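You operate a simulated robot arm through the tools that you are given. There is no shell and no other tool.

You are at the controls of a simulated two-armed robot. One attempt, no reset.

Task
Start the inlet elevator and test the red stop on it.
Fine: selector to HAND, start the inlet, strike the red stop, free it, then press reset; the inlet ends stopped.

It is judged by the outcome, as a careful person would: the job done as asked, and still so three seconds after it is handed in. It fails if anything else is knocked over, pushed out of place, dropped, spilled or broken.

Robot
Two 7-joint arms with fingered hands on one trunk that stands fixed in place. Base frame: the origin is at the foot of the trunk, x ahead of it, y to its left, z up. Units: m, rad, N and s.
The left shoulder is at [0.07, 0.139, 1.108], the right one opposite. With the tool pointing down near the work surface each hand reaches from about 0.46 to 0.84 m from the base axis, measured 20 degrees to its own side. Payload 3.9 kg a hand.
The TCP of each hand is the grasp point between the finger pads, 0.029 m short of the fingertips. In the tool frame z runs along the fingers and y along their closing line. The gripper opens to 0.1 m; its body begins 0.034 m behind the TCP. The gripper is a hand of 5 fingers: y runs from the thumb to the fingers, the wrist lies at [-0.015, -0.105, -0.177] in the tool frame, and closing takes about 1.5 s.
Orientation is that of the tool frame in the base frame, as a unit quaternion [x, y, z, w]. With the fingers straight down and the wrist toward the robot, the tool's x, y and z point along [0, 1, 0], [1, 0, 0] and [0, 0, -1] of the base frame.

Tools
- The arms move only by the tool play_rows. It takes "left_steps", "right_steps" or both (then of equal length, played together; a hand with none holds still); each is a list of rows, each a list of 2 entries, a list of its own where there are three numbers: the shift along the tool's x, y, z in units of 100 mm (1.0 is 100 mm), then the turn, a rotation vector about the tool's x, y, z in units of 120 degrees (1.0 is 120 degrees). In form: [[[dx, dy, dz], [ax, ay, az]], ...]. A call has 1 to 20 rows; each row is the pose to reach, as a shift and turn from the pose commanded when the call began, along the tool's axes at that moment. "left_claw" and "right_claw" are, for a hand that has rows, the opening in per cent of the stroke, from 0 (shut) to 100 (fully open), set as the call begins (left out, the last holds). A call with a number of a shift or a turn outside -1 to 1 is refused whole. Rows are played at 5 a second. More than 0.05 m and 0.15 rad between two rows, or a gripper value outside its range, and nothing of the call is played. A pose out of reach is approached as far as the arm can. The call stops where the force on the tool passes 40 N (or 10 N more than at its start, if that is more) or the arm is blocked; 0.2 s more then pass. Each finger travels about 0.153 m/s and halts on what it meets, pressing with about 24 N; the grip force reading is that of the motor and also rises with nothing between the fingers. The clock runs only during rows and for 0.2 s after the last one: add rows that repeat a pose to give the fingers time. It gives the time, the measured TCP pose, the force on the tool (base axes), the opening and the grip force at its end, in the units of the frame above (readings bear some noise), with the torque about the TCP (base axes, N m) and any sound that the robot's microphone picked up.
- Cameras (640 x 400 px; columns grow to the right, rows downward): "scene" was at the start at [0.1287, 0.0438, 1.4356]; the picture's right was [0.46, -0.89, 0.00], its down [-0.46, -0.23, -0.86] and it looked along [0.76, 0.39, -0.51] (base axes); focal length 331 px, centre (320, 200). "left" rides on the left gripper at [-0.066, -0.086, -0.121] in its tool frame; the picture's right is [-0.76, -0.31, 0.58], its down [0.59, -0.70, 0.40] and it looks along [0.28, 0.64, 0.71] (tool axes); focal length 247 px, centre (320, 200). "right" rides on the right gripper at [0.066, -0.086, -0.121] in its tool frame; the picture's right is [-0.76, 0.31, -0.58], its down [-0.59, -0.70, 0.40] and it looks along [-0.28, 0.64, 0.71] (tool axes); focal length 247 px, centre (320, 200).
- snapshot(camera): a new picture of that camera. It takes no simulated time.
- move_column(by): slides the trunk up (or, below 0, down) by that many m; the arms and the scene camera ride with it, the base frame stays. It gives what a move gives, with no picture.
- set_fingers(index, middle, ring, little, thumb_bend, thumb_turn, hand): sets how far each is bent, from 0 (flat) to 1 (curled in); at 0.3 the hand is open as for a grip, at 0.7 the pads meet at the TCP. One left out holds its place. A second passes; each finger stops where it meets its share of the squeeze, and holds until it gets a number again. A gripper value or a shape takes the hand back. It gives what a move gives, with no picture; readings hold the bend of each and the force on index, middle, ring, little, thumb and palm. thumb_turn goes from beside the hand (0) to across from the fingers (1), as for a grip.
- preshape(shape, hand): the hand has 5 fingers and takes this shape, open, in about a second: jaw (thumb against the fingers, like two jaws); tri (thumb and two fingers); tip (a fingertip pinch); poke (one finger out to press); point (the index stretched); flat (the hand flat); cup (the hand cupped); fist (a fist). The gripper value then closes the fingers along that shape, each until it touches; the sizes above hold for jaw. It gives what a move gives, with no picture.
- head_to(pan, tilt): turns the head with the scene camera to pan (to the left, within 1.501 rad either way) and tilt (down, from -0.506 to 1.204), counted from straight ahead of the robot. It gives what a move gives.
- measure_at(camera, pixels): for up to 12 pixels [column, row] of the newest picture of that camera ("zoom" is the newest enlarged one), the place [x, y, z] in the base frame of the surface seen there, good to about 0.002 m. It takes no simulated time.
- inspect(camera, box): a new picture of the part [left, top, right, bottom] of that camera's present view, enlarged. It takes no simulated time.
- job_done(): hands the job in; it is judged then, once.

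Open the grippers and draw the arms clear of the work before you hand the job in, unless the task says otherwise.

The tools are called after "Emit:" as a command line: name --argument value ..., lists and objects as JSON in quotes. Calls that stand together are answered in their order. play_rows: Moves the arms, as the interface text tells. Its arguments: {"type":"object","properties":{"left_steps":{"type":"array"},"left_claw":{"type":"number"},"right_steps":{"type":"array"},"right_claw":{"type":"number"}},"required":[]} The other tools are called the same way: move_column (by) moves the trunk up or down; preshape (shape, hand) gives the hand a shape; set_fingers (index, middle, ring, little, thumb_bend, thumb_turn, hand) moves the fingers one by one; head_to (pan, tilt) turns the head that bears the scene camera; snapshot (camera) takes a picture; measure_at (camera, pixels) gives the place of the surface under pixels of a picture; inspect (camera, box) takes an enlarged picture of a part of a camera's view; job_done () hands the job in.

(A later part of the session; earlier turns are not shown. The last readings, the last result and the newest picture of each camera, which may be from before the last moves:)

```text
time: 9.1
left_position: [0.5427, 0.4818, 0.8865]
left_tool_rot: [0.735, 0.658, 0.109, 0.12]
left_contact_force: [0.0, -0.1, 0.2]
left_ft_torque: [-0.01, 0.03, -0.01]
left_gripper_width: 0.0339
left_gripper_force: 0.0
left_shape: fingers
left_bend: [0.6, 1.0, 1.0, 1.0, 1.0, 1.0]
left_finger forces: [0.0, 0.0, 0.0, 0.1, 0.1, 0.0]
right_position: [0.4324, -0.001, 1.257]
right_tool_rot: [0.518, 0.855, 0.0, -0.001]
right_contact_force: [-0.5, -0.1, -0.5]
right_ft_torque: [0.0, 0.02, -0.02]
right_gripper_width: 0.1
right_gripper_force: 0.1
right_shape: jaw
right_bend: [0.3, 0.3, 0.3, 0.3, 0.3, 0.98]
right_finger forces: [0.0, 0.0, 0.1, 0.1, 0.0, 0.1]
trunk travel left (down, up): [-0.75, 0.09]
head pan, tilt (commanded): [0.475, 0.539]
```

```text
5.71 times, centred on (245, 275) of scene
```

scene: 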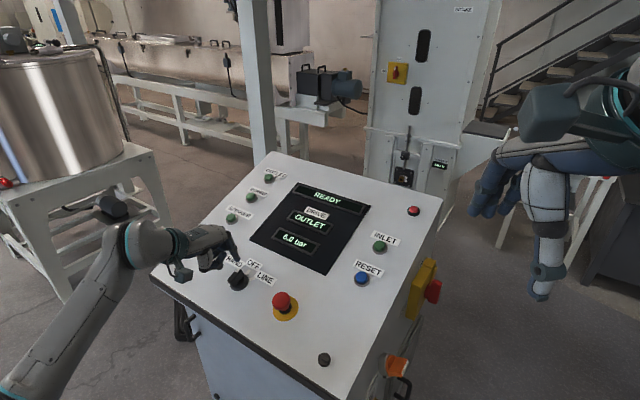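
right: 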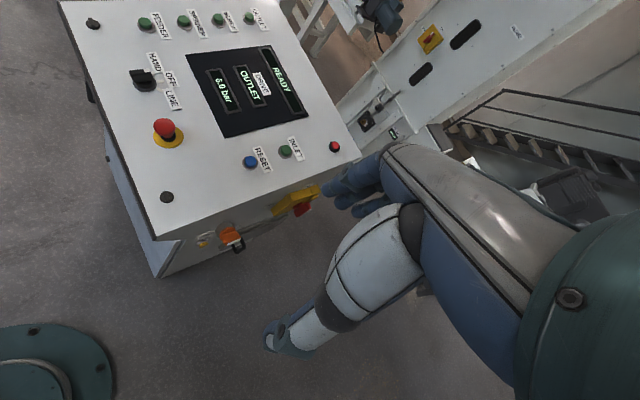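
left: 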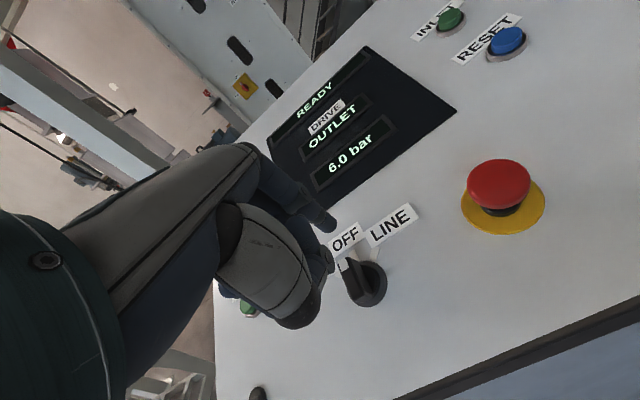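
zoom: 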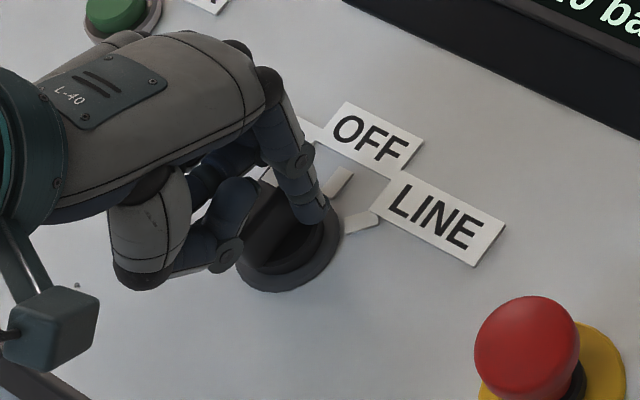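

Still free (force ~0). I continue pushing left along an arc around the knob axis, about 16 mm left and 7 mm up.

Emit:
play_rows --left_steps '[[[0.03, 0, 0], [0, 0, 0]], [[0.06, 0.01, 0], [0, 0, 0]], [[0.09, 0.025, 0], [0, 0, 0]], [[0.12, 0.045, 0], [0, 0, 0]], [[0.16, 0.07, 0], [0, 0, 0]], [[0.16, 0.07, 0], [0, 0, 0]]]'

Emit:
inspect --camera "scene" --box '[210, 240, 280, 310]'

Emit:
snapshot --camera "scene"

```text
time: 10.5
left_position: [0.5526, 0.4969, 0.8895]
left_tool_rot: [0.736, 0.658, 0.108, 0.12]
left_contact_force: [-0.6, -1.6, -0.5]
left_ft_torque: [0.0, -0.01, -0.07]
left_gripper_width: 0.0342
left_gripper_force: 0.0
left_shape: fingers
left_bend: [0.6, 1.0, 1.0, 1.0, 1.0, 1.0]
left_finger forces: [1.7, 0.0, 0.0, 0.0, 0.1, 0.1]
right_position: [0.4322, -0.0008, 1.2573]
right_tool_rot: [0.518, 0.855, 0.001, -0.002]
right_contact_force: [-0.1, -0.4, -0.1]
right_ft_torque: [0.01, 0.0, 0.03]
right_gripper_width: 0.0999
right_gripper_force: 0.0
right_shape: jaw
right_bend: [0.3, 0.3, 0.3, 0.3, 0.3, 0.98]
right_finger forces: [0.0, 0.0, 0.0, 0.1, 0.0, 0.0]
trunk travel left (down, up): [-0.75, 0.09]
head pan, tilt (commanded): [0.475, 0.539]
```

```text
5.71 times, centred on (245, 275) of scene
```

zoom: 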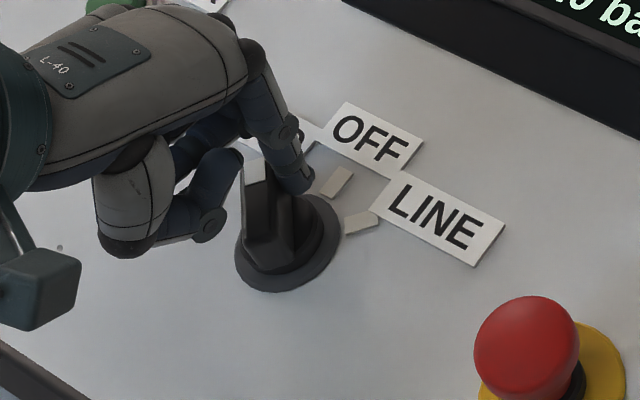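

```text
taken
```

scene: 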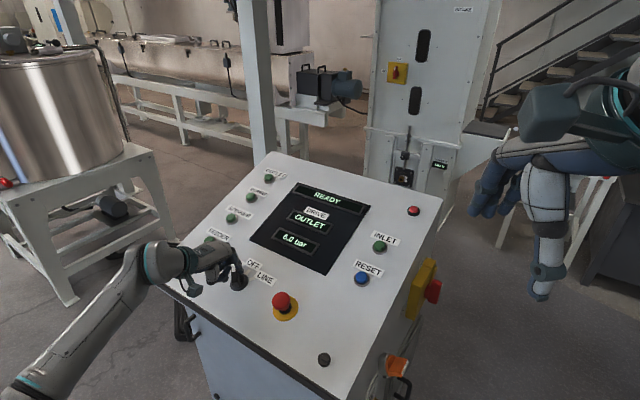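

The knob is turning (force ~1.6 N). I'll measure the handle's angle now.

Emit:
inspect --camera "scene" --box '[210, 240, 280, 310]'

Emit:
measure_at --camera "zoom" --pixels '[[256, 172], [248, 205], [262, 205], [258, 235], [285, 240], [280, 200], [325, 260], [250, 280], [340, 180], [360, 222]]'

Emit:
inspect --camera "left" --box '[270, 160, 430, 320]'

```text
5.71 times, centred on (245, 275) of scene
```

zoom: 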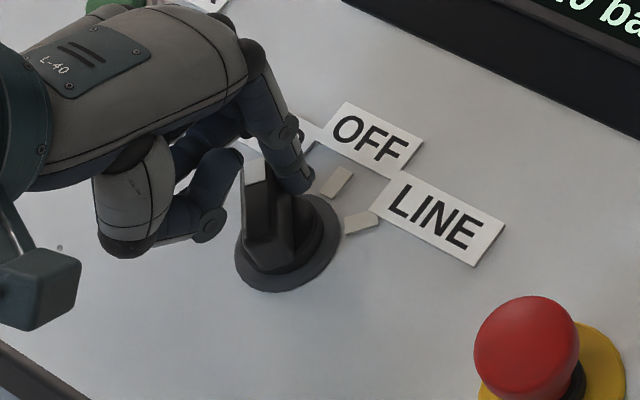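

```text
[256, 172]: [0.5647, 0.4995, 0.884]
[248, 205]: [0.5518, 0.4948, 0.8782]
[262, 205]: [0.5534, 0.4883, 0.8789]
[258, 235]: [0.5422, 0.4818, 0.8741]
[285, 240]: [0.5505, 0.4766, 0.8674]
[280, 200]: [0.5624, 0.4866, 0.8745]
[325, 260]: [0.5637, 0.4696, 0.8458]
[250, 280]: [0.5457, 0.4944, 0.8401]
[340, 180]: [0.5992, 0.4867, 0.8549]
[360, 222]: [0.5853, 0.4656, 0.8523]
```

```text
2.50 times, centred on (350, 240) of left
```

zoom: 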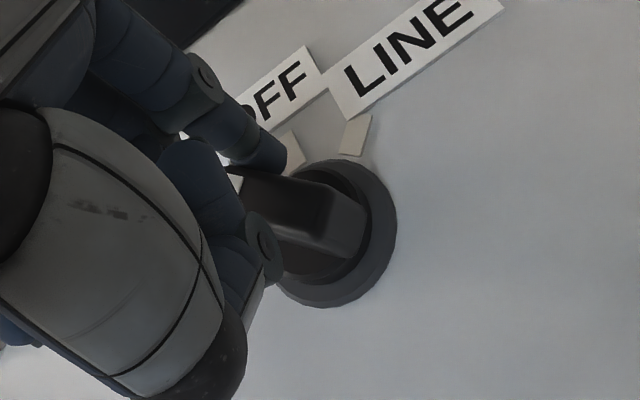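

The handle is at about 42°, nearly HAND (45°). I push another 3–4 mm to seat it, then back off and look.

Emit:
play_rows --left_steps '[[[0.02, 0.01, 0], [0, 0, 0]], [[0.035, 0.025, 0], [0, 0, 0]], [[0.035, 0.025, 0], [0, 0, 0]]]'

Emit:
play_rows --left_steps '[[[-0.05, 0.0, 0], [0, 0, 0]], [[-0.12, 0.05, 0], [0, 0, 0]], [[-0.15, 0.05, -0.15], [0, 0, 0]], [[-0.2, 0.05, -0.4], [0, 0, 0]], [[-0.2, 0.05, -0.7], [0, 0, 0]], [[-0.2, 0.05, -0.7], [0, 0, 0]]]'

Emit:
inspect --camera "scene" --box '[210, 240, 280, 310]'

Emit:
snapshot --camera "scene"

```text
time: 11.3
left_position: [0.5551, 0.4998, 0.8897]
left_tool_rot: [0.735, 0.658, 0.108, 0.122]
left_contact_force: [0.7, -3.9, -0.9]
left_ft_torque: [-0.06, 0.0, -0.1]
left_gripper_width: 0.0346
left_gripper_force: 0.7
left_shape: fingers
left_bend: [0.59, 1.0, 1.0, 1.0, 1.0, 1.0]
left_finger forces: [2.8, 0.0, 0.0, 0.0, 0.0, 0.1]
right_position: [0.4331, -0.0012, 1.2576]
right_tool_rot: [0.518, 0.855, 0.0, -0.001]
right_contact_force: [0.1, -0.3, 0.0]
right_ft_torque: [0.01, 0.0, 0.01]
right_gripper_width: 0.1
right_gripper_force: 0.0
right_shape: jaw
right_bend: [0.3, 0.3, 0.3, 0.3, 0.3, 0.98]
right_finger forces: [0.0, 0.1, 0.0, 0.0, 0.0, 0.1]
trunk travel left (down, up): [-0.75, 0.09]
head pan, tilt (commanded): [0.475, 0.539]
```

```text
time: 12.7
left_position: [0.5355, 0.4807, 0.9574]
left_tool_rot: [0.736, 0.658, 0.108, 0.12]
left_contact_force: [-0.4, 0.0, 0.0]
left_ft_torque: [0.01, 0.01, 0.01]
left_gripper_width: 0.0342
left_gripper_force: 0.1
left_shape: fingers
left_bend: [0.6, 1.0, 1.0, 1.0, 1.0, 1.0]
left_finger forces: [0.0, 0.0, 0.0, 0.1, 0.0, 0.1]
right_position: [0.4321, 0.0002, 1.2584]
right_tool_rot: [0.519, 0.855, 0.0, -0.001]
right_contact_force: [-0.6, 0.3, 0.2]
right_ft_torque: [0.02, 0.02, -0.03]
right_gripper_width: 0.0998
right_gripper_force: 0.0
right_shape: jaw
right_bend: [0.3, 0.3, 0.3, 0.3, 0.3, 0.98]
right_finger forces: [0.1, 0.0, 0.0, 0.0, 0.0, 0.1]
trunk travel left (down, up): [-0.75, 0.09]
head pan, tilt (commanded): [0.475, 0.539]
```

```text
5.71 times, centred on (245, 275) of scene
```

zoom: 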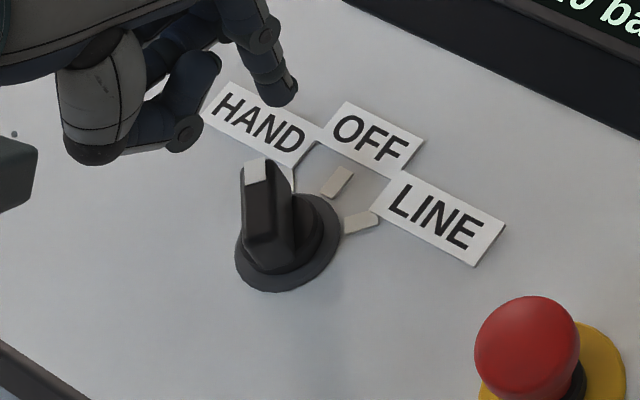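

```text
taken
```

scene: 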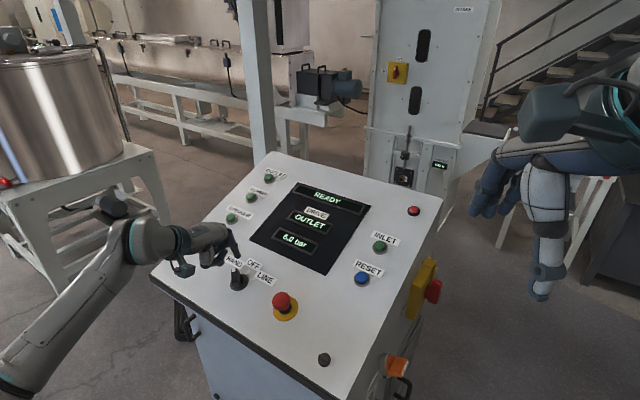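

The selector now points at HAND. I'll check the display and the INLET/RESET area before moving on.

Emit:
inspect --camera "scene" --box '[240, 170, 400, 300]'

Emit:
inspect --camera "scene" --box '[215, 255, 260, 300]'

Emit:
measure_at --camera "zoom" --pixels '[[325, 105], [320, 240], [325, 170]]'

```text
3.08 times, centred on (320, 235) of scene
```

zoom: 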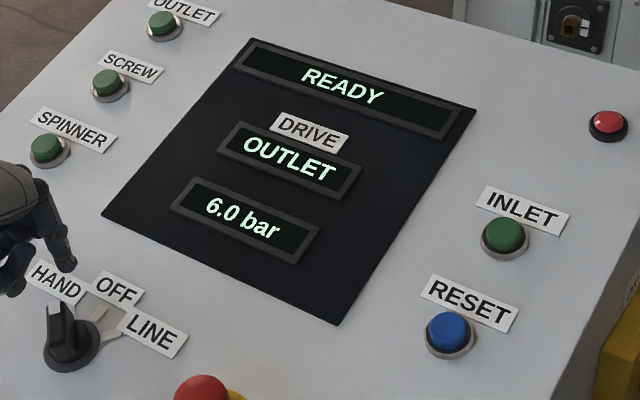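

```text
8.89 times, centred on (238, 278) of scene
```

zoom: 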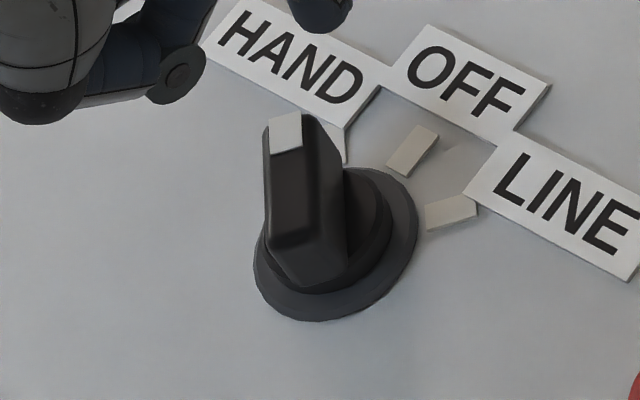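

```text
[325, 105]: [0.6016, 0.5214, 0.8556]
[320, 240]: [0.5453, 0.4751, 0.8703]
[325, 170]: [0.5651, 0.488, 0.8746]
```

The selector is at HAND. Now I carry the left index toward INLET, hovering ~9 cm above the panel (target TCP about 0.26 m right and 0.215 m up from the knob axis).

Emit:
play_rows --left_steps '[[[-0.1, 0.1, -0.05], [0, 0, 0]], [[-0.28, 0.25, -0.05], [0, 0, 0]], [[-0.46, 0.4, -0.05], [0, 0, 0]], [[-0.64, 0.55, -0.05], [0, 0, 0]], [[-0.82, 0.7, -0.05], [0, 0, 0]], [[-1.0, 0.85, -0.05], [0, 0, 0]]]'

Emit:
play_rows --left_steps '[[[-0.18, 0.15, 0], [0, 0, 0]], [[-0.36, 0.3, 0], [0, 0, 0]], [[-0.54, 0.45, 0], [0, 0, 0]], [[-0.72, 0.6, 0], [0, 0, 0]], [[-0.9, 0.75, 0], [0, 0, 0]]]'

Emit:
play_rows --left_steps '[[[-0.15, 0.12, 0], [0, 0, 0]], [[-0.35, 0.3, 0], [0, 0, 0]], [[-0.58, 0.46, 0], [0, 0, 0]], [[-0.58, 0.46, 0], [0, 0, 0]]]'

Emit:
snapshot --camera "scene"

Emit:
snapshot --camera "left"

```text
time: 14.1
left_position: [0.5642, 0.4119, 0.9863]
left_tool_rot: [0.736, 0.657, 0.108, 0.121]
left_contact_force: [0.2, 0.2, -1.2]
left_ft_torque: [-0.03, -0.03, 0.02]
left_gripper_width: 0.0341
left_gripper_force: 0.0
left_shape: fingers
left_bend: [0.6, 1.0, 1.0, 1.0, 1.0, 1.0]
left_finger forces: [0.0, 0.0, 0.1, 0.0, 0.0, 0.0]
left hand out of reach, approached as far as the arm can: row 4, 5, 6
right_position: [0.4323, -0.0007, 1.257]
right_tool_rot: [0.518, 0.855, 0.0, -0.001]
right_contact_force: [-0.1, -0.1, 0.3]
right_ft_torque: [0.0, -0.01, -0.05]
right_gripper_width: 0.1001
right_gripper_force: 0.1
right_shape: jaw
right_bend: [0.3, 0.3, 0.3, 0.3, 0.3, 0.98]
right_finger forces: [0.0, 0.1, 0.0, 0.0, 0.0, 0.1]
trunk travel left (down, up): [-0.75, 0.09]
head pan, tilt (commanded): [0.475, 0.539]
```

```text
time: 15.3
left_position: [0.5461, 0.3934, 1.0005]
left_tool_rot: [0.736, 0.657, 0.108, 0.122]
left_contact_force: [0.7, -0.2, 0.4]
left_ft_torque: [-0.03, 0.01, 0.01]
left_gripper_width: 0.0341
left_gripper_force: 0.0
left_shape: fingers
left_bend: [0.6, 1.0, 1.0, 1.0, 1.0, 1.0]
left_finger forces: [0.0, 0.1, 0.0, 0.1, 0.0, 0.0]
left hand out of reach, approached as far as the arm can: row 1, 2, 3, 4, 5
right_position: [0.4324, -0.0009, 1.2579]
right_tool_rot: [0.518, 0.856, 0.0, 0.0]
right_contact_force: [0.8, -0.3, 0.6]
right_ft_torque: [0.02, -0.01, -0.01]
right_gripper_width: 0.1
right_gripper_force: 0.1
right_shape: jaw
right_bend: [0.3, 0.3, 0.3, 0.3, 0.3, 0.98]
right_finger forces: [0.0, 0.0, 0.0, 0.0, 0.0, 0.0]
trunk travel left (down, up): [-0.75, 0.09]
head pan, tilt (commanded): [0.475, 0.539]
```

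```text
time: 16.3
left_position: [0.5368, 0.3829, 1.0067]
left_tool_rot: [0.736, 0.657, 0.108, 0.121]
left_contact_force: [0.6, -0.1, 0.4]
left_ft_torque: [0.03, -0.01, 0.02]
left_gripper_width: 0.034
left_gripper_force: 0.1
left_shape: fingers
left_bend: [0.6, 1.0, 1.0, 1.0, 1.0, 1.0]
left_finger forces: [0.1, 0.0, 0.0, 0.1, 0.1, 0.0]
left hand out of reach, approached as far as the arm can: row 1, 2, 3, 4
right_position: [0.4335, -0.0, 1.2575]
right_tool_rot: [0.518, 0.855, 0.001, -0.001]
right_contact_force: [0.1, -0.1, 0.3]
right_ft_torque: [0.03, 0.01, 0.01]
right_gripper_width: 0.0997
right_gripper_force: 0.1
right_shape: jaw
right_bend: [0.3, 0.3, 0.3, 0.3, 0.3, 0.98]
right_finger forces: [0.0, 0.0, 0.0, 0.1, 0.0, 0.0]
trunk travel left (down, up): [-0.75, 0.09]
head pan, tilt (commanded): [0.475, 0.539]
```

```text
taken
```

scene: 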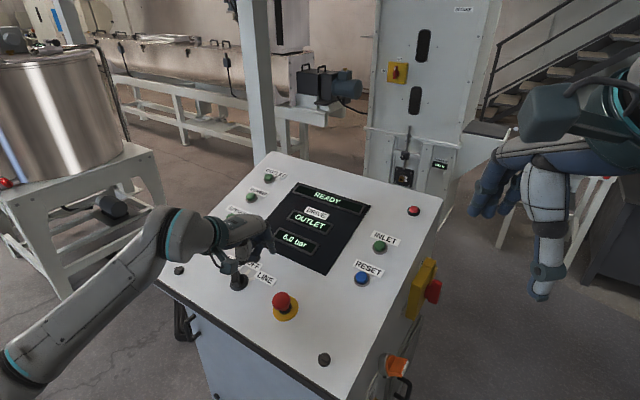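

```text
taken
```

left: 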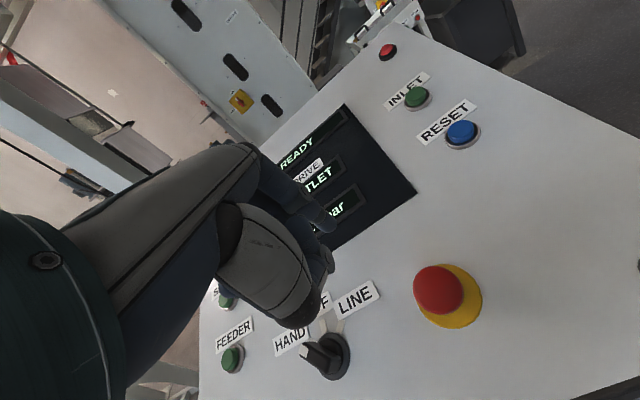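

The left arm reported "out of reach" with this posture, so the hand stopped near (0.537, 0.383, 1.007). I'll play a zero row to see whether the commanded pose is still the unreachable one.

Emit:
play_rows --left_steps '[[[0, 0, 0], [0, 0, 0]]]'

```text
time: 16.7
left_position: [0.5361, 0.3831, 1.0062]
left_tool_rot: [0.736, 0.657, 0.109, 0.121]
left_contact_force: [0.7, -0.6, 1.0]
left_ft_torque: [0.01, -0.01, -0.01]
left_gripper_width: 0.0344
left_gripper_force: 0.0
left_shape: fingers
left_bend: [0.6, 1.0, 1.0, 1.0, 1.0, 1.0]
left_finger forces: [0.0, 0.1, 0.1, 0.0, 0.0, 0.0]
right_position: [0.4326, -0.0001, 1.2582]
right_tool_rot: [0.518, 0.856, 0.0, 0.0]
right_contact_force: [-0.3, 0.1, -0.1]
right_ft_torque: [0.0, -0.04, 0.01]
right_gripper_width: 0.0997
right_gripper_force: 0.1
right_shape: jaw
right_bend: [0.3, 0.3, 0.3, 0.3, 0.3, 0.98]
right_finger forces: [0.0, 0.1, 0.0, 0.0, 0.0, 0.1]
trunk travel left (down, up): [-0.75, 0.09]
head pan, tilt (commanded): [0.475, 0.539]
```

The commanded pose is the reached one, good. I'll raise the trunk 0.09 m to give the wrist a better posture and then lower the hand back down relative to it.

Emit:
move_column --by 0.085

Emit:
play_rows --left_steps '[[[-0.1, 0.05, 0.1], [0, 0, 0]], [[-0.2, 0.15, 0.2], [0, 0, 0]], [[-0.3, 0.25, 0.3], [0, 0, 0]], [[-0.4, 0.35, 0.4], [0, 0, 0]]]'

Emit:
snapshot --camera "scene"

```text
time: 17.9
left_position: [0.5354, 0.3825, 1.0912]
left_tool_rot: [0.736, 0.657, 0.108, 0.121]
left_contact_force: [-0.2, -0.3, 0.0]
left_ft_torque: [0.03, -0.03, 0.03]
left_gripper_width: 0.0341
left_gripper_force: 0.0
left_shape: fingers
left_bend: [0.6, 1.0, 1.0, 1.0, 1.0, 1.0]
left_finger forces: [0.0, 0.0, 0.0, 0.0, 0.1, 0.1]
right_position: [0.4329, -0.0004, 1.3422]
right_tool_rot: [0.518, 0.855, 0.0, -0.001]
right_contact_force: [0.3, 0.4, 0.5]
right_ft_torque: [0.02, 0.01, -0.01]
right_gripper_width: 0.0997
right_gripper_force: 0.0
right_shape: jaw
right_bend: [0.3, 0.3, 0.3, 0.3, 0.3, 0.98]
right_finger forces: [0.1, 0.0, 0.1, 0.0, 0.0, 0.1]
trunk travel left (down, up): [-0.835, 0.005]
head pan, tilt (commanded): [0.475, 0.539]
```

```text
time: 18.9
left_position: [0.5348, 0.3719, 1.0625]
left_tool_rot: [0.736, 0.657, 0.108, 0.121]
left_contact_force: [0.2, 0.6, 0.5]
left_ft_torque: [0.03, -0.02, -0.01]
left_gripper_width: 0.034
left_gripper_force: 0.1
left_shape: fingers
left_bend: [0.6, 1.0, 1.0, 1.0, 1.0, 1.0]
left_finger forces: [0.1, 0.1, 0.1, 0.0, 0.0, 0.0]
left hand out of reach, approached as far as the arm can: row 1, 2, 3, 4
right_position: [0.4322, -0.0001, 1.3434]
right_tool_rot: [0.517, 0.856, 0.0, -0.001]
right_contact_force: [0.3, -0.4, 0.8]
right_ft_torque: [0.0, 0.02, -0.01]
right_gripper_width: 0.0999
right_gripper_force: 0.1
right_shape: jaw
right_bend: [0.3, 0.3, 0.3, 0.3, 0.3, 0.98]
right_finger forces: [0.0, 0.1, 0.1, 0.1, 0.1, 0.1]
trunk travel left (down, up): [-0.835, 0.005]
head pan, tilt (commanded): [0.475, 0.539]
```

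```text
taken
```

scene: 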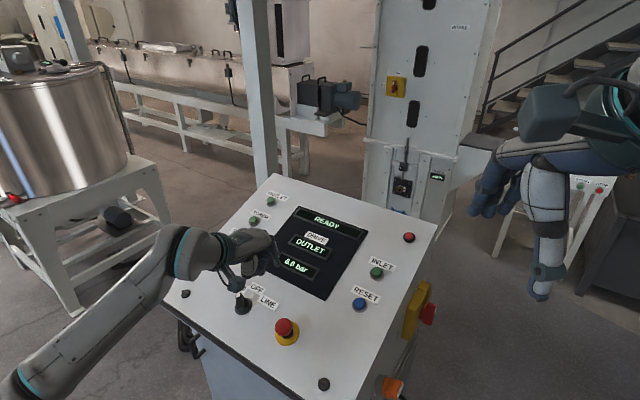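

Still limited; likely the hand heading. I'll swing the hand's heading back toward the left-forward direction (turn −0.6 rad about the tool axis) in place.

Emit:
play_rows --left_steps '[[[0, 0, 0], [0, 0, -0.06]], [[0, 0, 0], [0, 0, -0.12]], [[0, 0, 0], [0, 0, -0.18]], [[0, 0, 0], [0, 0, -0.24]], [[0, 0, 0], [0, 0, -0.286]]]'

Emit:
play_rows --left_steps '[[[-0.15, 0.05, 0.0], [0, 0, 0]], [[-0.3, 0.1, 0.0], [0, 0, 0]], [[-0.45, 0.15, 0.0], [0, 0, 0]]]'

```text
time: 20.1
left_position: [0.4372, 0.4264, 1.0689]
left_tool_rot: [0.512, 0.843, 0.073, 0.144]
left_contact_force: [-0.6, -0.3, 0.6]
left_ft_torque: [-0.01, 0.0, 0.03]
left_gripper_width: 0.0339
left_gripper_force: 0.1
left_shape: fingers
left_bend: [0.6, 1.0, 1.0, 1.0, 1.0, 1.0]
left_finger forces: [0.0, 0.0, 0.0, 0.0, 0.0, 0.0]
left hand out of reach, approached as far as the arm can: row 1, 2, 3, 4, 5
right_position: [0.4314, -0.0, 1.3447]
right_tool_rot: [0.519, 0.855, 0.0, -0.001]
right_contact_force: [-0.4, 0.5, 0.1]
right_ft_torque: [0.0, 0.01, -0.01]
right_gripper_width: 0.0997
right_gripper_force: 0.1
right_shape: jaw
right_bend: [0.3, 0.3, 0.3, 0.3, 0.3, 0.98]
right_finger forces: [0.0, 0.1, 0.0, 0.0, 0.0, 0.0]
trunk travel left (down, up): [-0.835, 0.005]
head pan, tilt (commanded): [0.475, 0.539]
```

```text
time: 20.9
left_position: [0.4312, 0.4178, 1.0766]
left_tool_rot: [0.511, 0.844, 0.069, 0.147]
left_contact_force: [-0.6, 0.7, 0.1]
left_ft_torque: [-0.01, -0.04, -0.02]
left_gripper_width: 0.0342
left_gripper_force: 0.3
left_shape: fingers
left_bend: [0.6, 1.0, 1.0, 1.0, 1.0, 1.0]
left_finger forces: [0.1, 0.0, 0.0, 0.0, 0.0, 0.0]
left hand out of reach, approached as far as the arm can: row 1, 2, 3
right_position: [0.4321, -0.0007, 1.343]
right_tool_rot: [0.518, 0.856, 0.0, -0.001]
right_contact_force: [0.6, 0.4, 0.9]
right_ft_torque: [-0.01, 0.02, 0.0]
right_gripper_width: 0.1002
right_gripper_force: 0.0
right_shape: jaw
right_bend: [0.3, 0.3, 0.3, 0.3, 0.3, 0.98]
right_finger forces: [0.0, 0.0, 0.1, 0.1, 0.0, 0.1]
trunk travel left (down, up): [-0.835, 0.005]
head pan, tilt (commanded): [0.475, 0.539]
```

Turning that way was worse; the arm comes in from the left with elbow out, so the hand should point more to the right. I turn the other way by 1.2 rad about the tool axis (clear of the panel at this height).

Emit:
play_rows --left_steps '[[[0, 0, 0], [0, 0, 0.0637]], [[0, 0, 0], [0, 0, 0.1273]], [[0, 0, 0], [0, 0, 0.191]], [[0, 0, 0], [0, 0, 0.2547]], [[0, 0, 0], [0, 0, 0.3183]], [[0, 0, 0], [0, 0, 0.382]], [[0, 0, 0], [0, 0, 0.4456]], [[0, 0, 0], [0, 0, 0.5093]], [[0, 0, 0], [0, 0, 0.573]]]'

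Emit:
snapshot --camera "scene"

```text
time: 22.9
left_position: [0.4303, 0.4185, 1.0755]
left_tool_rot: [0.898, 0.408, 0.14, 0.083]
left_contact_force: [0.3, -0.8, -1.0]
left_ft_torque: [0.01, 0.05, -0.01]
left_gripper_width: 0.0341
left_gripper_force: 0.1
left_shape: fingers
left_bend: [0.6, 1.0, 1.0, 1.0, 1.0, 1.0]
left_finger forces: [0.1, 0.1, 0.0, 0.0, 0.0, 0.1]
right_position: [0.4332, 0.0004, 1.3434]
right_tool_rot: [0.518, 0.855, 0.0, 0.0]
right_contact_force: [0.1, -0.1, -0.2]
right_ft_torque: [-0.03, -0.01, -0.02]
right_gripper_width: 0.0999
right_gripper_force: 0.1
right_shape: jaw
right_bend: [0.3, 0.3, 0.3, 0.3, 0.3, 0.98]
right_finger forces: [0.0, 0.0, 0.1, 0.0, 0.1, 0.0]
trunk travel left (down, up): [-0.835, 0.005]
head pan, tilt (commanded): [0.475, 0.539]
```

```text
taken
```

scene: 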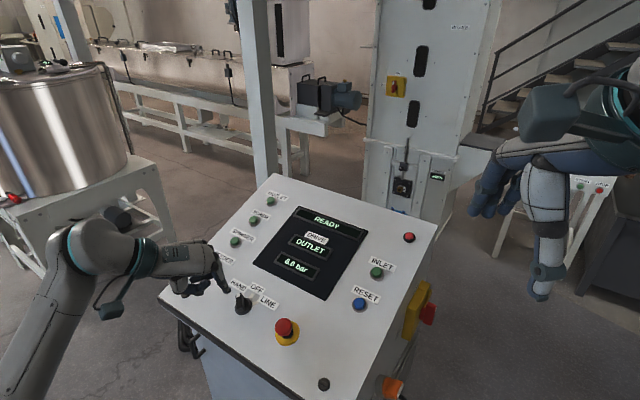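

No reach complaint with this heading (about −41°). INLET is now almost straight along the tool's y; I move in that direction in checked steps.

Emit:
play_rows --left_steps '[[[0.01, 0.25, 0.05], [0, 0, 0]], [[0.02, 0.5, 0.1], [0, 0, 0]], [[0.04, 0.75, 0.15], [0, 0, 0]], [[0.05, 1.0, 0.2], [0, 0, 0]]]'

Emit:
play_rows --left_steps '[[[0.01, 0.25, 0.1], [0, 0, 0]], [[0.02, 0.5, 0.2], [0, 0, 0]], [[0.04, 0.75, 0.3], [0, 0, 0]], [[0.05, 1.0, 0.4], [0, 0, 0]]]'

```text
time: 23.9
left_position: [0.5103, 0.3569, 1.0826]
left_tool_rot: [0.897, 0.411, 0.139, 0.083]
left_contact_force: [1.1, 0.2, 0.3]
left_ft_torque: [-0.01, 0.01, -0.01]
left_gripper_width: 0.0339
left_gripper_force: 0.1
left_shape: fingers
left_bend: [0.6, 1.0, 1.0, 1.0, 1.0, 1.0]
left_finger forces: [0.0, 0.1, 0.0, 0.0, 0.1, 0.0]
right_position: [0.4334, -0.0017, 1.3436]
right_tool_rot: [0.518, 0.855, -0.001, -0.001]
right_contact_force: [-0.7, 0.0, 0.0]
right_ft_torque: [-0.01, 0.0, 0.0]
right_gripper_width: 0.1
right_gripper_force: 0.1
right_shape: jaw
right_bend: [0.3, 0.3, 0.3, 0.3, 0.3, 0.98]
right_finger forces: [0.1, 0.0, 0.0, 0.0, 0.0, 0.0]
trunk travel left (down, up): [-0.835, 0.005]
head pan, tilt (commanded): [0.475, 0.539]
```

```text
time: 24.9
left_position: [0.5997, 0.2943, 1.0719]
left_tool_rot: [0.898, 0.41, 0.139, 0.083]
left_contact_force: [0.1, 0.1, 0.3]
left_ft_torque: [0.0, 0.04, -0.01]
left_gripper_width: 0.0341
left_gripper_force: 0.0
left_shape: fingers
left_bend: [0.6, 1.0, 1.0, 1.0, 1.0, 1.0]
left_finger forces: [0.1, 0.1, 0.1, 0.0, 0.0, 0.0]
right_position: [0.434, -0.001, 1.3414]
right_tool_rot: [0.518, 0.855, 0.0, -0.002]
right_contact_force: [0.6, 0.0, -0.7]
right_ft_torque: [0.0, 0.03, 0.03]
right_gripper_width: 0.0998
right_gripper_force: 0.1
right_shape: jaw
right_bend: [0.3, 0.3, 0.3, 0.3, 0.3, 0.98]
right_finger forces: [0.0, 0.0, 0.0, 0.0, 0.1, 0.0]
trunk travel left (down, up): [-0.835, 0.005]
head pan, tilt (commanded): [0.475, 0.539]
```

Moves are reachable now. I continue the last ~115 mm and lower to a hover over INLET, then look.

Emit:
play_rows --left_steps '[[[0.02, 0.3, 0.25], [0, 0, 0]], [[0.04, 0.6, 0.5], [0, 0, 0]], [[0.06, 0.85, 0.75], [0, 0, 0]], [[0.07, 1.0, 0.9], [0, 0, 0]], [[0.07, 1.0, 0.9], [0, 0, 0]]]'

Emit:
snapshot --camera "scene"

Emit:
snapshot --camera "left"

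```text
time: 26.1
left_position: [0.7016, 0.2309, 1.0167]
left_tool_rot: [0.897, 0.41, 0.14, 0.084]
left_contact_force: [-0.8, 0.7, -0.2]
left_ft_torque: [0.01, 0.03, 0.0]
left_gripper_width: 0.0341
left_gripper_force: 0.0
left_shape: fingers
left_bend: [0.6, 1.0, 1.0, 1.0, 1.0, 1.0]
left_finger forces: [0.1, 0.0, 0.1, 0.0, 0.0, 0.0]
right_position: [0.4313, 0.0006, 1.3428]
right_tool_rot: [0.518, 0.855, 0.0, -0.001]
right_contact_force: [0.5, 0.2, 0.0]
right_ft_torque: [-0.01, -0.01, -0.03]
right_gripper_width: 0.0997
right_gripper_force: 0.1
right_shape: jaw
right_bend: [0.3, 0.3, 0.3, 0.3, 0.3, 0.98]
right_finger forces: [0.0, 0.0, 0.1, 0.0, 0.1, 0.0]
trunk travel left (down, up): [-0.835, 0.005]
head pan, tilt (commanded): [0.475, 0.539]
```

```text
taken
```

scene: 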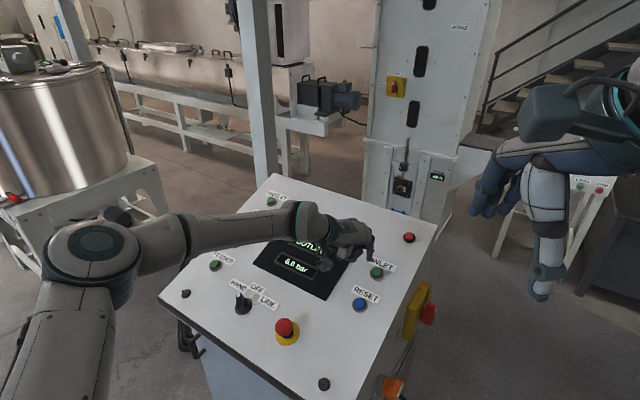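

```text
taken
```

left: 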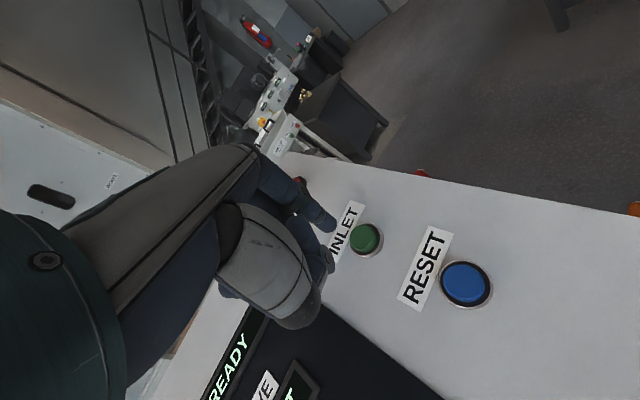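

The index is near INLET. I'll measure INLET and RESET caps and the fingertip from this view.

Emit:
measure_at --camera "left" --pixels '[[364, 238], [356, 232], [374, 245], [380, 235], [465, 283], [450, 275], [480, 290], [325, 222], [330, 225], [318, 215], [312, 205], [400, 200]]'

Emit:
inspect --camera "left" --box '[280, 160, 420, 290]'

Emit:
inspect --camera "scene" --box '[330, 210, 420, 310]'

```text
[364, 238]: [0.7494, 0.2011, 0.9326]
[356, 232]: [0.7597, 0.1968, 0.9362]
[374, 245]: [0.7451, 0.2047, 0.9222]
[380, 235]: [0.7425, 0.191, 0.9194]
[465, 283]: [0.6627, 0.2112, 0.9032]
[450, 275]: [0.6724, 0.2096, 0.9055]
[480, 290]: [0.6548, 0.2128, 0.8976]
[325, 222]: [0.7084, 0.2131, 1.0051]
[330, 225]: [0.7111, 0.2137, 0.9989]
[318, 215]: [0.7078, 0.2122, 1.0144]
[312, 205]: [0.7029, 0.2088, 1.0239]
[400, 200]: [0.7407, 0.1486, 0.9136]
```

```text
3.08 times, centred on (350, 225) of left
```

zoom: 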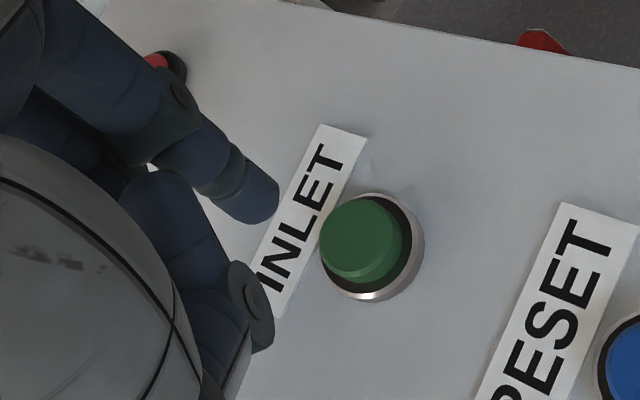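

```text
4.00 times, centred on (375, 260) of scene
```

zoom: 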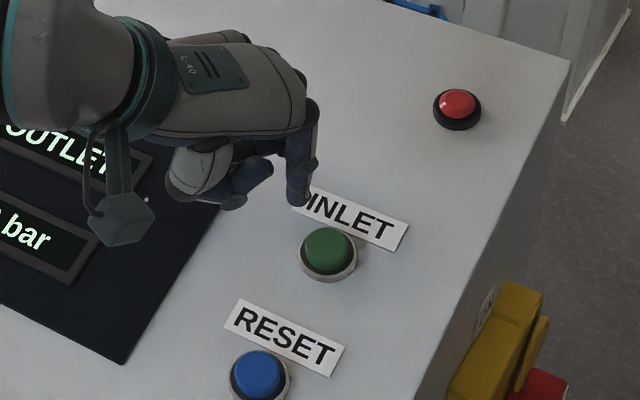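

The fingertip must move ~15 mm along tool y and then ~68 mm down to touch the INLET cap. I go 50 mm down first and check alignment.

Emit:
play_rows --left_steps '[[[0, 0.155, 0.0], [0, 0, 0]], [[0, 0.155, 0.2], [0, 0, 0]], [[0, 0.155, 0.35], [0, 0, 0]], [[0, 0.155, 0.5], [0, 0, 0]], [[0, 0.155, 0.5], [0, 0, 0]]]'

Emit:
inspect --camera "left" --box '[280, 160, 420, 290]'

Emit:
inspect --camera "scene" --box '[340, 230, 410, 310]'

```text
time: 27.3
left_position: [0.7285, 0.2205, 0.9733]
left_tool_rot: [0.898, 0.409, 0.139, 0.085]
left_contact_force: [0.4, 1.2, -0.2]
left_ft_torque: [-0.01, 0.0, -0.03]
left_gripper_width: 0.0342
left_gripper_force: 0.0
left_shape: fingers
left_bend: [0.6, 1.0, 1.0, 1.0, 1.0, 1.0]
left_finger forces: [0.1, 0.1, 0.0, 0.0, 0.1, 0.0]
right_position: [0.4323, -0.0008, 1.3418]
right_tool_rot: [0.518, 0.855, 0.0, 0.0]
right_contact_force: [-1.0, 0.1, 0.3]
right_ft_torque: [-0.02, -0.01, 0.02]
right_gripper_width: 0.0996
right_gripper_force: 0.1
right_shape: jaw
right_bend: [0.3, 0.3, 0.3, 0.3, 0.3, 0.98]
right_finger forces: [0.1, 0.0, 0.1, 0.0, 0.0, 0.0]
trunk travel left (down, up): [-0.835, 0.005]
head pan, tilt (commanded): [0.475, 0.539]
```

```text
3.08 times, centred on (350, 225) of left
```

zoom: 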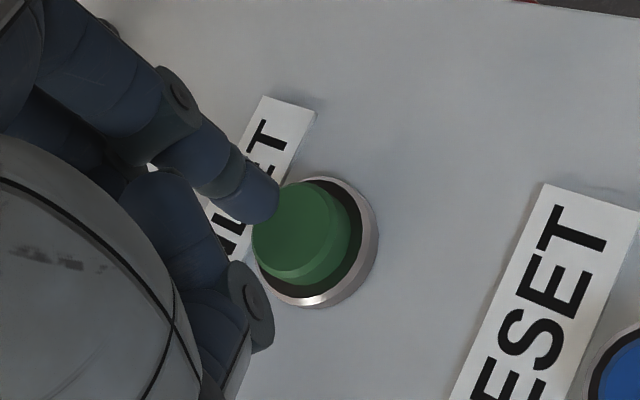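

```text
5.00 times, centred on (375, 270) of scene
```

zoom: 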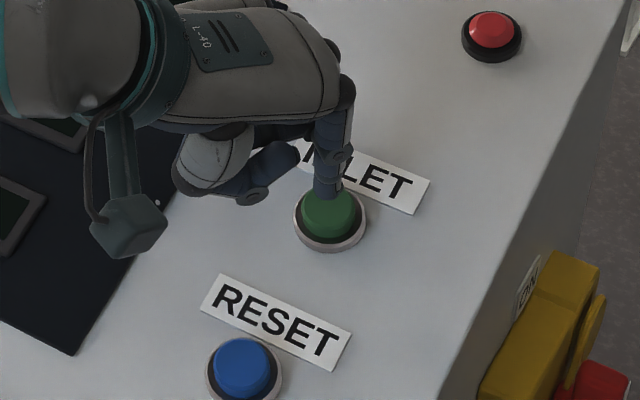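

Alignment looks right; tip ~18 mm above the cap. I press down in small steps up to 23 mm and read force/sound/display.

Emit:
play_rows --left_steps '[[[0, 0, 0.06], [0, 0, 0]], [[0, 0, 0.12], [0, 0, 0]], [[0, 0, 0.16], [0, 0, 0]], [[0, 0, 0.19], [0, 0, 0]], [[0, 0, 0.21], [0, 0, 0]], [[0, 0, 0.23], [0, 0, 0]]]'

Emit:
inspect --camera "scene" --box '[240, 180, 440, 310]'

```text
time: 28.7
left_position: [0.7345, 0.2181, 0.9527]
left_tool_rot: [0.897, 0.41, 0.141, 0.084]
left_contact_force: [-0.8, 1.5, 6.9]
left_ft_torque: [-0.15, -0.1, -0.02]
left_gripper_width: 0.0339
left_gripper_force: 3.2
left_shape: fingers
left_bend: [0.6, 1.0, 1.0, 1.0, 1.0, 1.0]
left_finger forces: [6.3, 0.0, 0.0, 0.0, 0.0, 0.1]
right_position: [0.4306, -0.0007, 1.3438]
right_tool_rot: [0.518, 0.855, 0.001, -0.001]
right_contact_force: [0.4, 0.5, 0.3]
right_ft_torque: [-0.02, 0.0, -0.02]
right_gripper_width: 0.1
right_gripper_force: 0.1
right_shape: jaw
right_bend: [0.3, 0.3, 0.3, 0.3, 0.3, 0.98]
right_finger forces: [0.0, 0.1, 0.1, 0.0, 0.0, 0.0]
trunk travel left (down, up): [-0.835, 0.005]
head pan, tilt (commanded): [0.475, 0.539]
heard: click
```

```text
3.08 times, centred on (340, 245) of scene
```

zoom: 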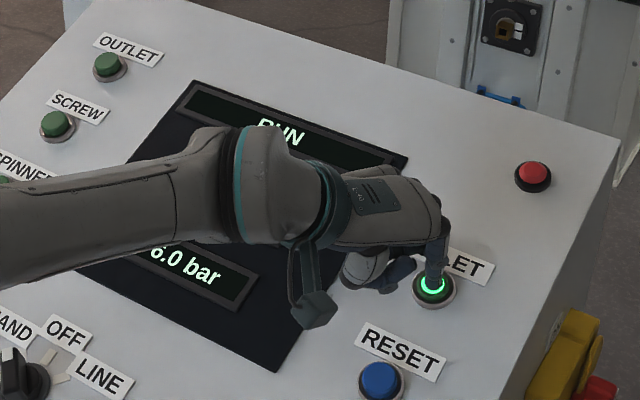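

A click, the INLET button lit, and the display shows RUN. I retract the finger and check.

Emit:
play_rows --left_steps '[[[0, 0, -0.2], [0, 0, 0]], [[0, 0, -0.45], [0, 0, 0]], [[0, 0, -0.7], [0, 0, 0]], [[0, 0, -0.9], [0, 0, 0]], [[0, 0, -0.9], [0, 0, 0]]]'

Emit:
snapshot --camera "scene"

Emit:
inspect --camera "scene" --box '[240, 180, 440, 310]'

```text
time: 29.9
left_position: [0.7078, 0.2209, 1.0365]
left_tool_rot: [0.898, 0.41, 0.139, 0.084]
left_contact_force: [-0.3, 0.4, -0.3]
left_ft_torque: [0.0, -0.02, 0.03]
left_gripper_width: 0.0341
left_gripper_force: 0.0
left_shape: fingers
left_bend: [0.6, 1.0, 1.0, 1.0, 1.0, 1.0]
left_finger forces: [0.1, 0.0, 0.1, 0.0, 0.1, 0.0]
right_position: [0.4325, -0.0001, 1.3422]
right_tool_rot: [0.518, 0.855, 0.0, -0.001]
right_contact_force: [-0.6, -0.2, -0.3]
right_ft_torque: [0.01, -0.01, -0.01]
right_gripper_width: 0.0998
right_gripper_force: 0.0
right_shape: jaw
right_bend: [0.3, 0.3, 0.3, 0.3, 0.3, 0.98]
right_finger forces: [0.1, 0.0, 0.0, 0.1, 0.0, 0.0]
trunk travel left (down, up): [-0.835, 0.005]
head pan, tilt (commanded): [0.475, 0.539]
```

```text
taken
```

scene: 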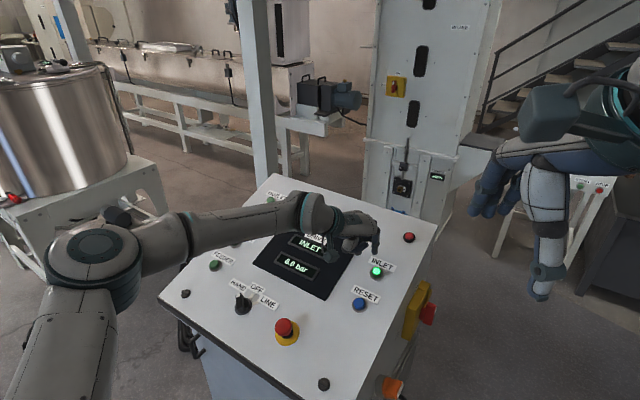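

```text
3.08 times, centred on (340, 245) of scene
```

zoom: 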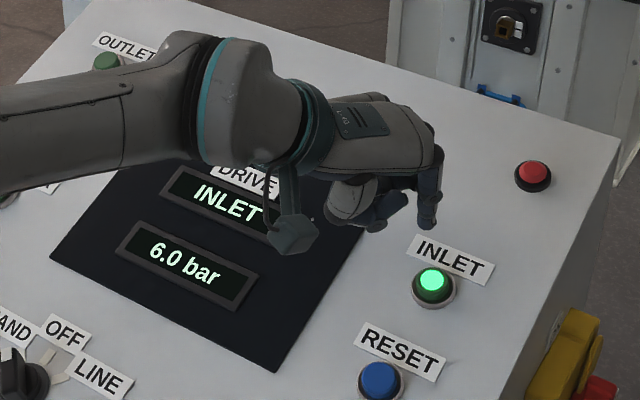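

INLET is running (lit, DRIVE INLET). Now I move the hand back toward the red stop, staying above the panel, and reshape to poke (index and middle) for the strike.

Emit:
play_rows --left_steps '[[[-0.03, -0.2, 0], [0, 0, 0]], [[-0.07, -0.4, 0], [0, 0, 0]], [[-0.1, -0.6, 0], [0, 0, 0]], [[-0.14, -0.8, 0], [0, 0, 0]], [[-0.17, -1.0, 0], [0, 0, 0]]]'

Emit:
play_rows --left_steps '[[[-0.03, -0.2, 0], [0, 0, 0]], [[-0.07, -0.4, 0], [0, 0, 0]], [[-0.1, -0.6, 0], [0, 0, 0]], [[-0.14, -0.8, 0], [0, 0, 0]], [[-0.17, -1.0, 0], [0, 0, 0]]]'

Emit:
play_rows --left_steps '[[[-0.03, -0.2, 0], [0, 0, 0]], [[-0.08, -0.42, 0], [0, 0, 0]], [[-0.08, -0.42, 0], [0, 0, 0]]]'

Emit:
preshape --shape "poke" --hand "left"

Emit:
snapshot --camera "scene"

Emit:
snapshot --camera "left"

```text
time: 31.1
left_position: [0.6238, 0.274, 1.0056]
left_tool_rot: [0.898, 0.409, 0.138, 0.085]
left_contact_force: [0.0, -0.1, 0.1]
left_ft_torque: [-0.02, 0.0, 0.01]
left_gripper_width: 0.0344
left_gripper_force: 0.1
left_shape: fingers
left_bend: [0.6, 1.0, 1.0, 1.0, 1.0, 1.0]
left_finger forces: [0.1, 0.0, 0.0, 0.0, 0.1, 0.1]
right_position: [0.4328, -0.0001, 1.3428]
right_tool_rot: [0.518, 0.855, 0.001, -0.001]
right_contact_force: [0.0, 0.4, -0.7]
right_ft_torque: [0.02, -0.01, 0.06]
right_gripper_width: 0.0998
right_gripper_force: 0.0
right_shape: jaw
right_bend: [0.3, 0.3, 0.3, 0.3, 0.3, 0.98]
right_finger forces: [0.0, 0.0, 0.0, 0.0, 0.0, 0.1]
trunk travel left (down, up): [-0.835, 0.005]
head pan, tilt (commanded): [0.475, 0.539]
```

```text
time: 32.3
left_position: [0.5439, 0.3256, 0.9771]
left_tool_rot: [0.897, 0.41, 0.139, 0.084]
left_contact_force: [0.8, -0.5, 0.2]
left_ft_torque: [0.04, 0.02, 0.0]
left_gripper_width: 0.0339
left_gripper_force: 0.0
left_shape: fingers
left_bend: [0.6, 1.0, 1.0, 1.0, 1.0, 1.0]
left_finger forces: [0.0, 0.1, 0.0, 0.0, 0.0, 0.0]
right_position: [0.4317, -0.001, 1.3425]
right_tool_rot: [0.519, 0.855, 0.0, -0.001]
right_contact_force: [0.4, 0.1, -0.1]
right_ft_torque: [-0.01, 0.0, 0.02]
right_gripper_width: 0.0999
right_gripper_force: 0.1
right_shape: jaw
right_bend: [0.3, 0.3, 0.3, 0.3, 0.3, 0.98]
right_finger forces: [0.1, 0.0, 0.0, 0.1, 0.1, 0.0]
trunk travel left (down, up): [-0.835, 0.005]
head pan, tilt (commanded): [0.475, 0.539]
```

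```text
time: 33.1
left_position: [0.5089, 0.3456, 0.9635]
left_tool_rot: [0.897, 0.41, 0.139, 0.084]
left_contact_force: [0.5, -0.4, 0.7]
left_ft_torque: [0.02, 0.01, 0.0]
left_gripper_width: 0.0342
left_gripper_force: 0.1
left_shape: fingers
left_bend: [0.6, 1.0, 1.0, 1.0, 1.0, 1.0]
left_finger forces: [0.0, 0.0, 0.0, 0.0, 0.0, 0.0]
right_position: [0.4328, -0.0006, 1.3415]
right_tool_rot: [0.518, 0.856, 0.001, -0.002]
right_contact_force: [1.0, 0.2, -0.6]
right_ft_torque: [-0.04, 0.01, 0.0]
right_gripper_width: 0.0999
right_gripper_force: 0.0
right_shape: jaw
right_bend: [0.3, 0.3, 0.3, 0.3, 0.3, 0.98]
right_finger forces: [0.0, 0.0, 0.0, 0.1, 0.1, 0.0]
trunk travel left (down, up): [-0.835, 0.005]
head pan, tilt (commanded): [0.475, 0.539]
```

```text
time: 34.0
left_position: [0.5096, 0.3471, 0.9635]
left_tool_rot: [0.897, 0.41, 0.139, 0.083]
left_contact_force: [-0.7, -0.5, 0.3]
left_ft_torque: [-0.02, 0.0, 0.0]
left_gripper_width: 0.0
left_gripper_force: 0.0
left_shape: poke
left_bend: [0.7, 0.7, 0.99, 0.99, 1.0, 1.0]
left_finger forces: [0.1, 0.0, 0.0, 0.0, 0.0, 0.0]
right_position: [0.4334, 0.0001, 1.3432]
right_tool_rot: [0.518, 0.856, 0.0, 0.0]
right_contact_force: [0.1, -0.2, -0.4]
right_ft_torque: [0.0, -0.03, 0.04]
right_gripper_width: 0.0999
right_gripper_force: 0.1
right_shape: jaw
right_bend: [0.3, 0.3, 0.3, 0.3, 0.3, 0.98]
right_finger forces: [0.0, 0.1, 0.0, 0.0, 0.1, 0.1]
trunk travel left (down, up): [-0.835, 0.005]
head pan, tilt (commanded): [0.475, 0.539]
```

```text
taken
```

scene: 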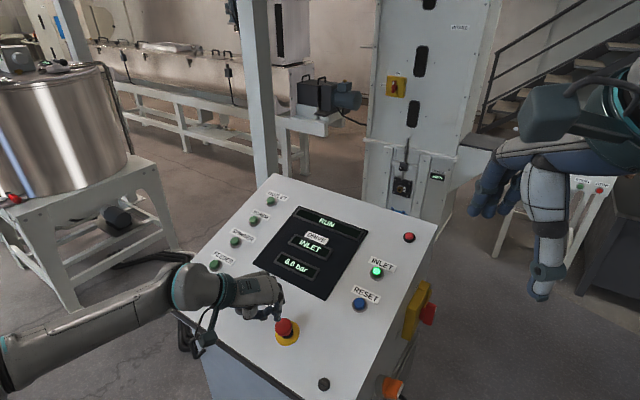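

```text
taken
```

left: 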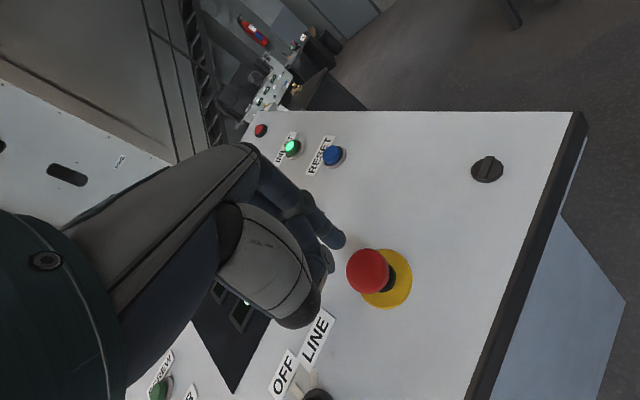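

The TCP is over the stop axis with tips ~50 mm above the head. I'll check fingertip positions relative to the head.

Emit:
inspect --camera "left" --box '[280, 190, 430, 320]'

Emit:
measure_at --camera "left" --pixels '[[335, 243], [340, 238], [342, 245], [330, 230], [367, 270], [355, 262], [378, 280]]'

Emit:
inspect --camera "scene" --box '[225, 260, 325, 350]'

```text
3.08 times, centred on (355, 255) of left
```

zoom: 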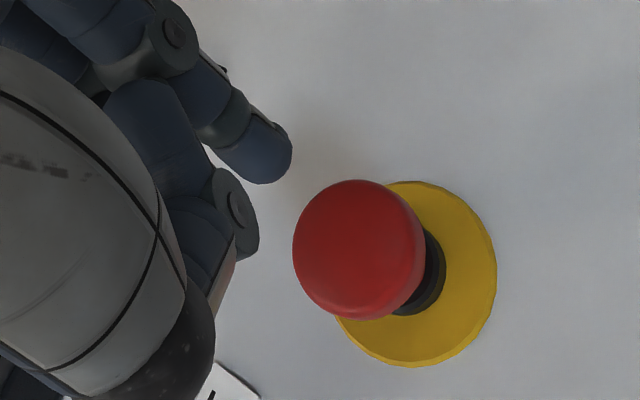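

```text
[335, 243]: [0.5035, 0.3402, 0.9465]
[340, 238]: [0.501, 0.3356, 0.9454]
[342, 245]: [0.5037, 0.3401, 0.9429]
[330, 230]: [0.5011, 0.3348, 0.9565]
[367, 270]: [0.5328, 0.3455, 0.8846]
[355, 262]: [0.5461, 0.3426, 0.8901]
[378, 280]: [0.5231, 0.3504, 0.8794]
```

```text
4.44 times, centred on (275, 305) of scene
```

zoom: 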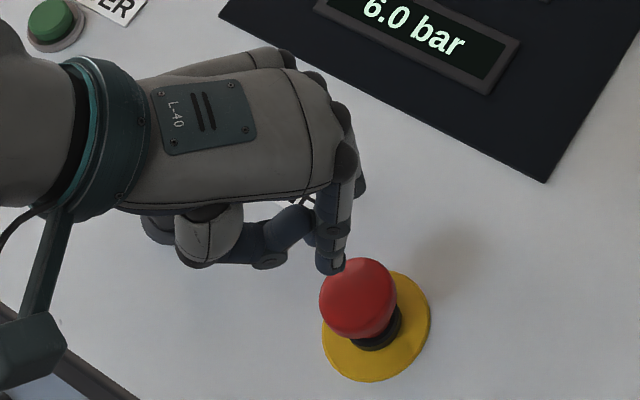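

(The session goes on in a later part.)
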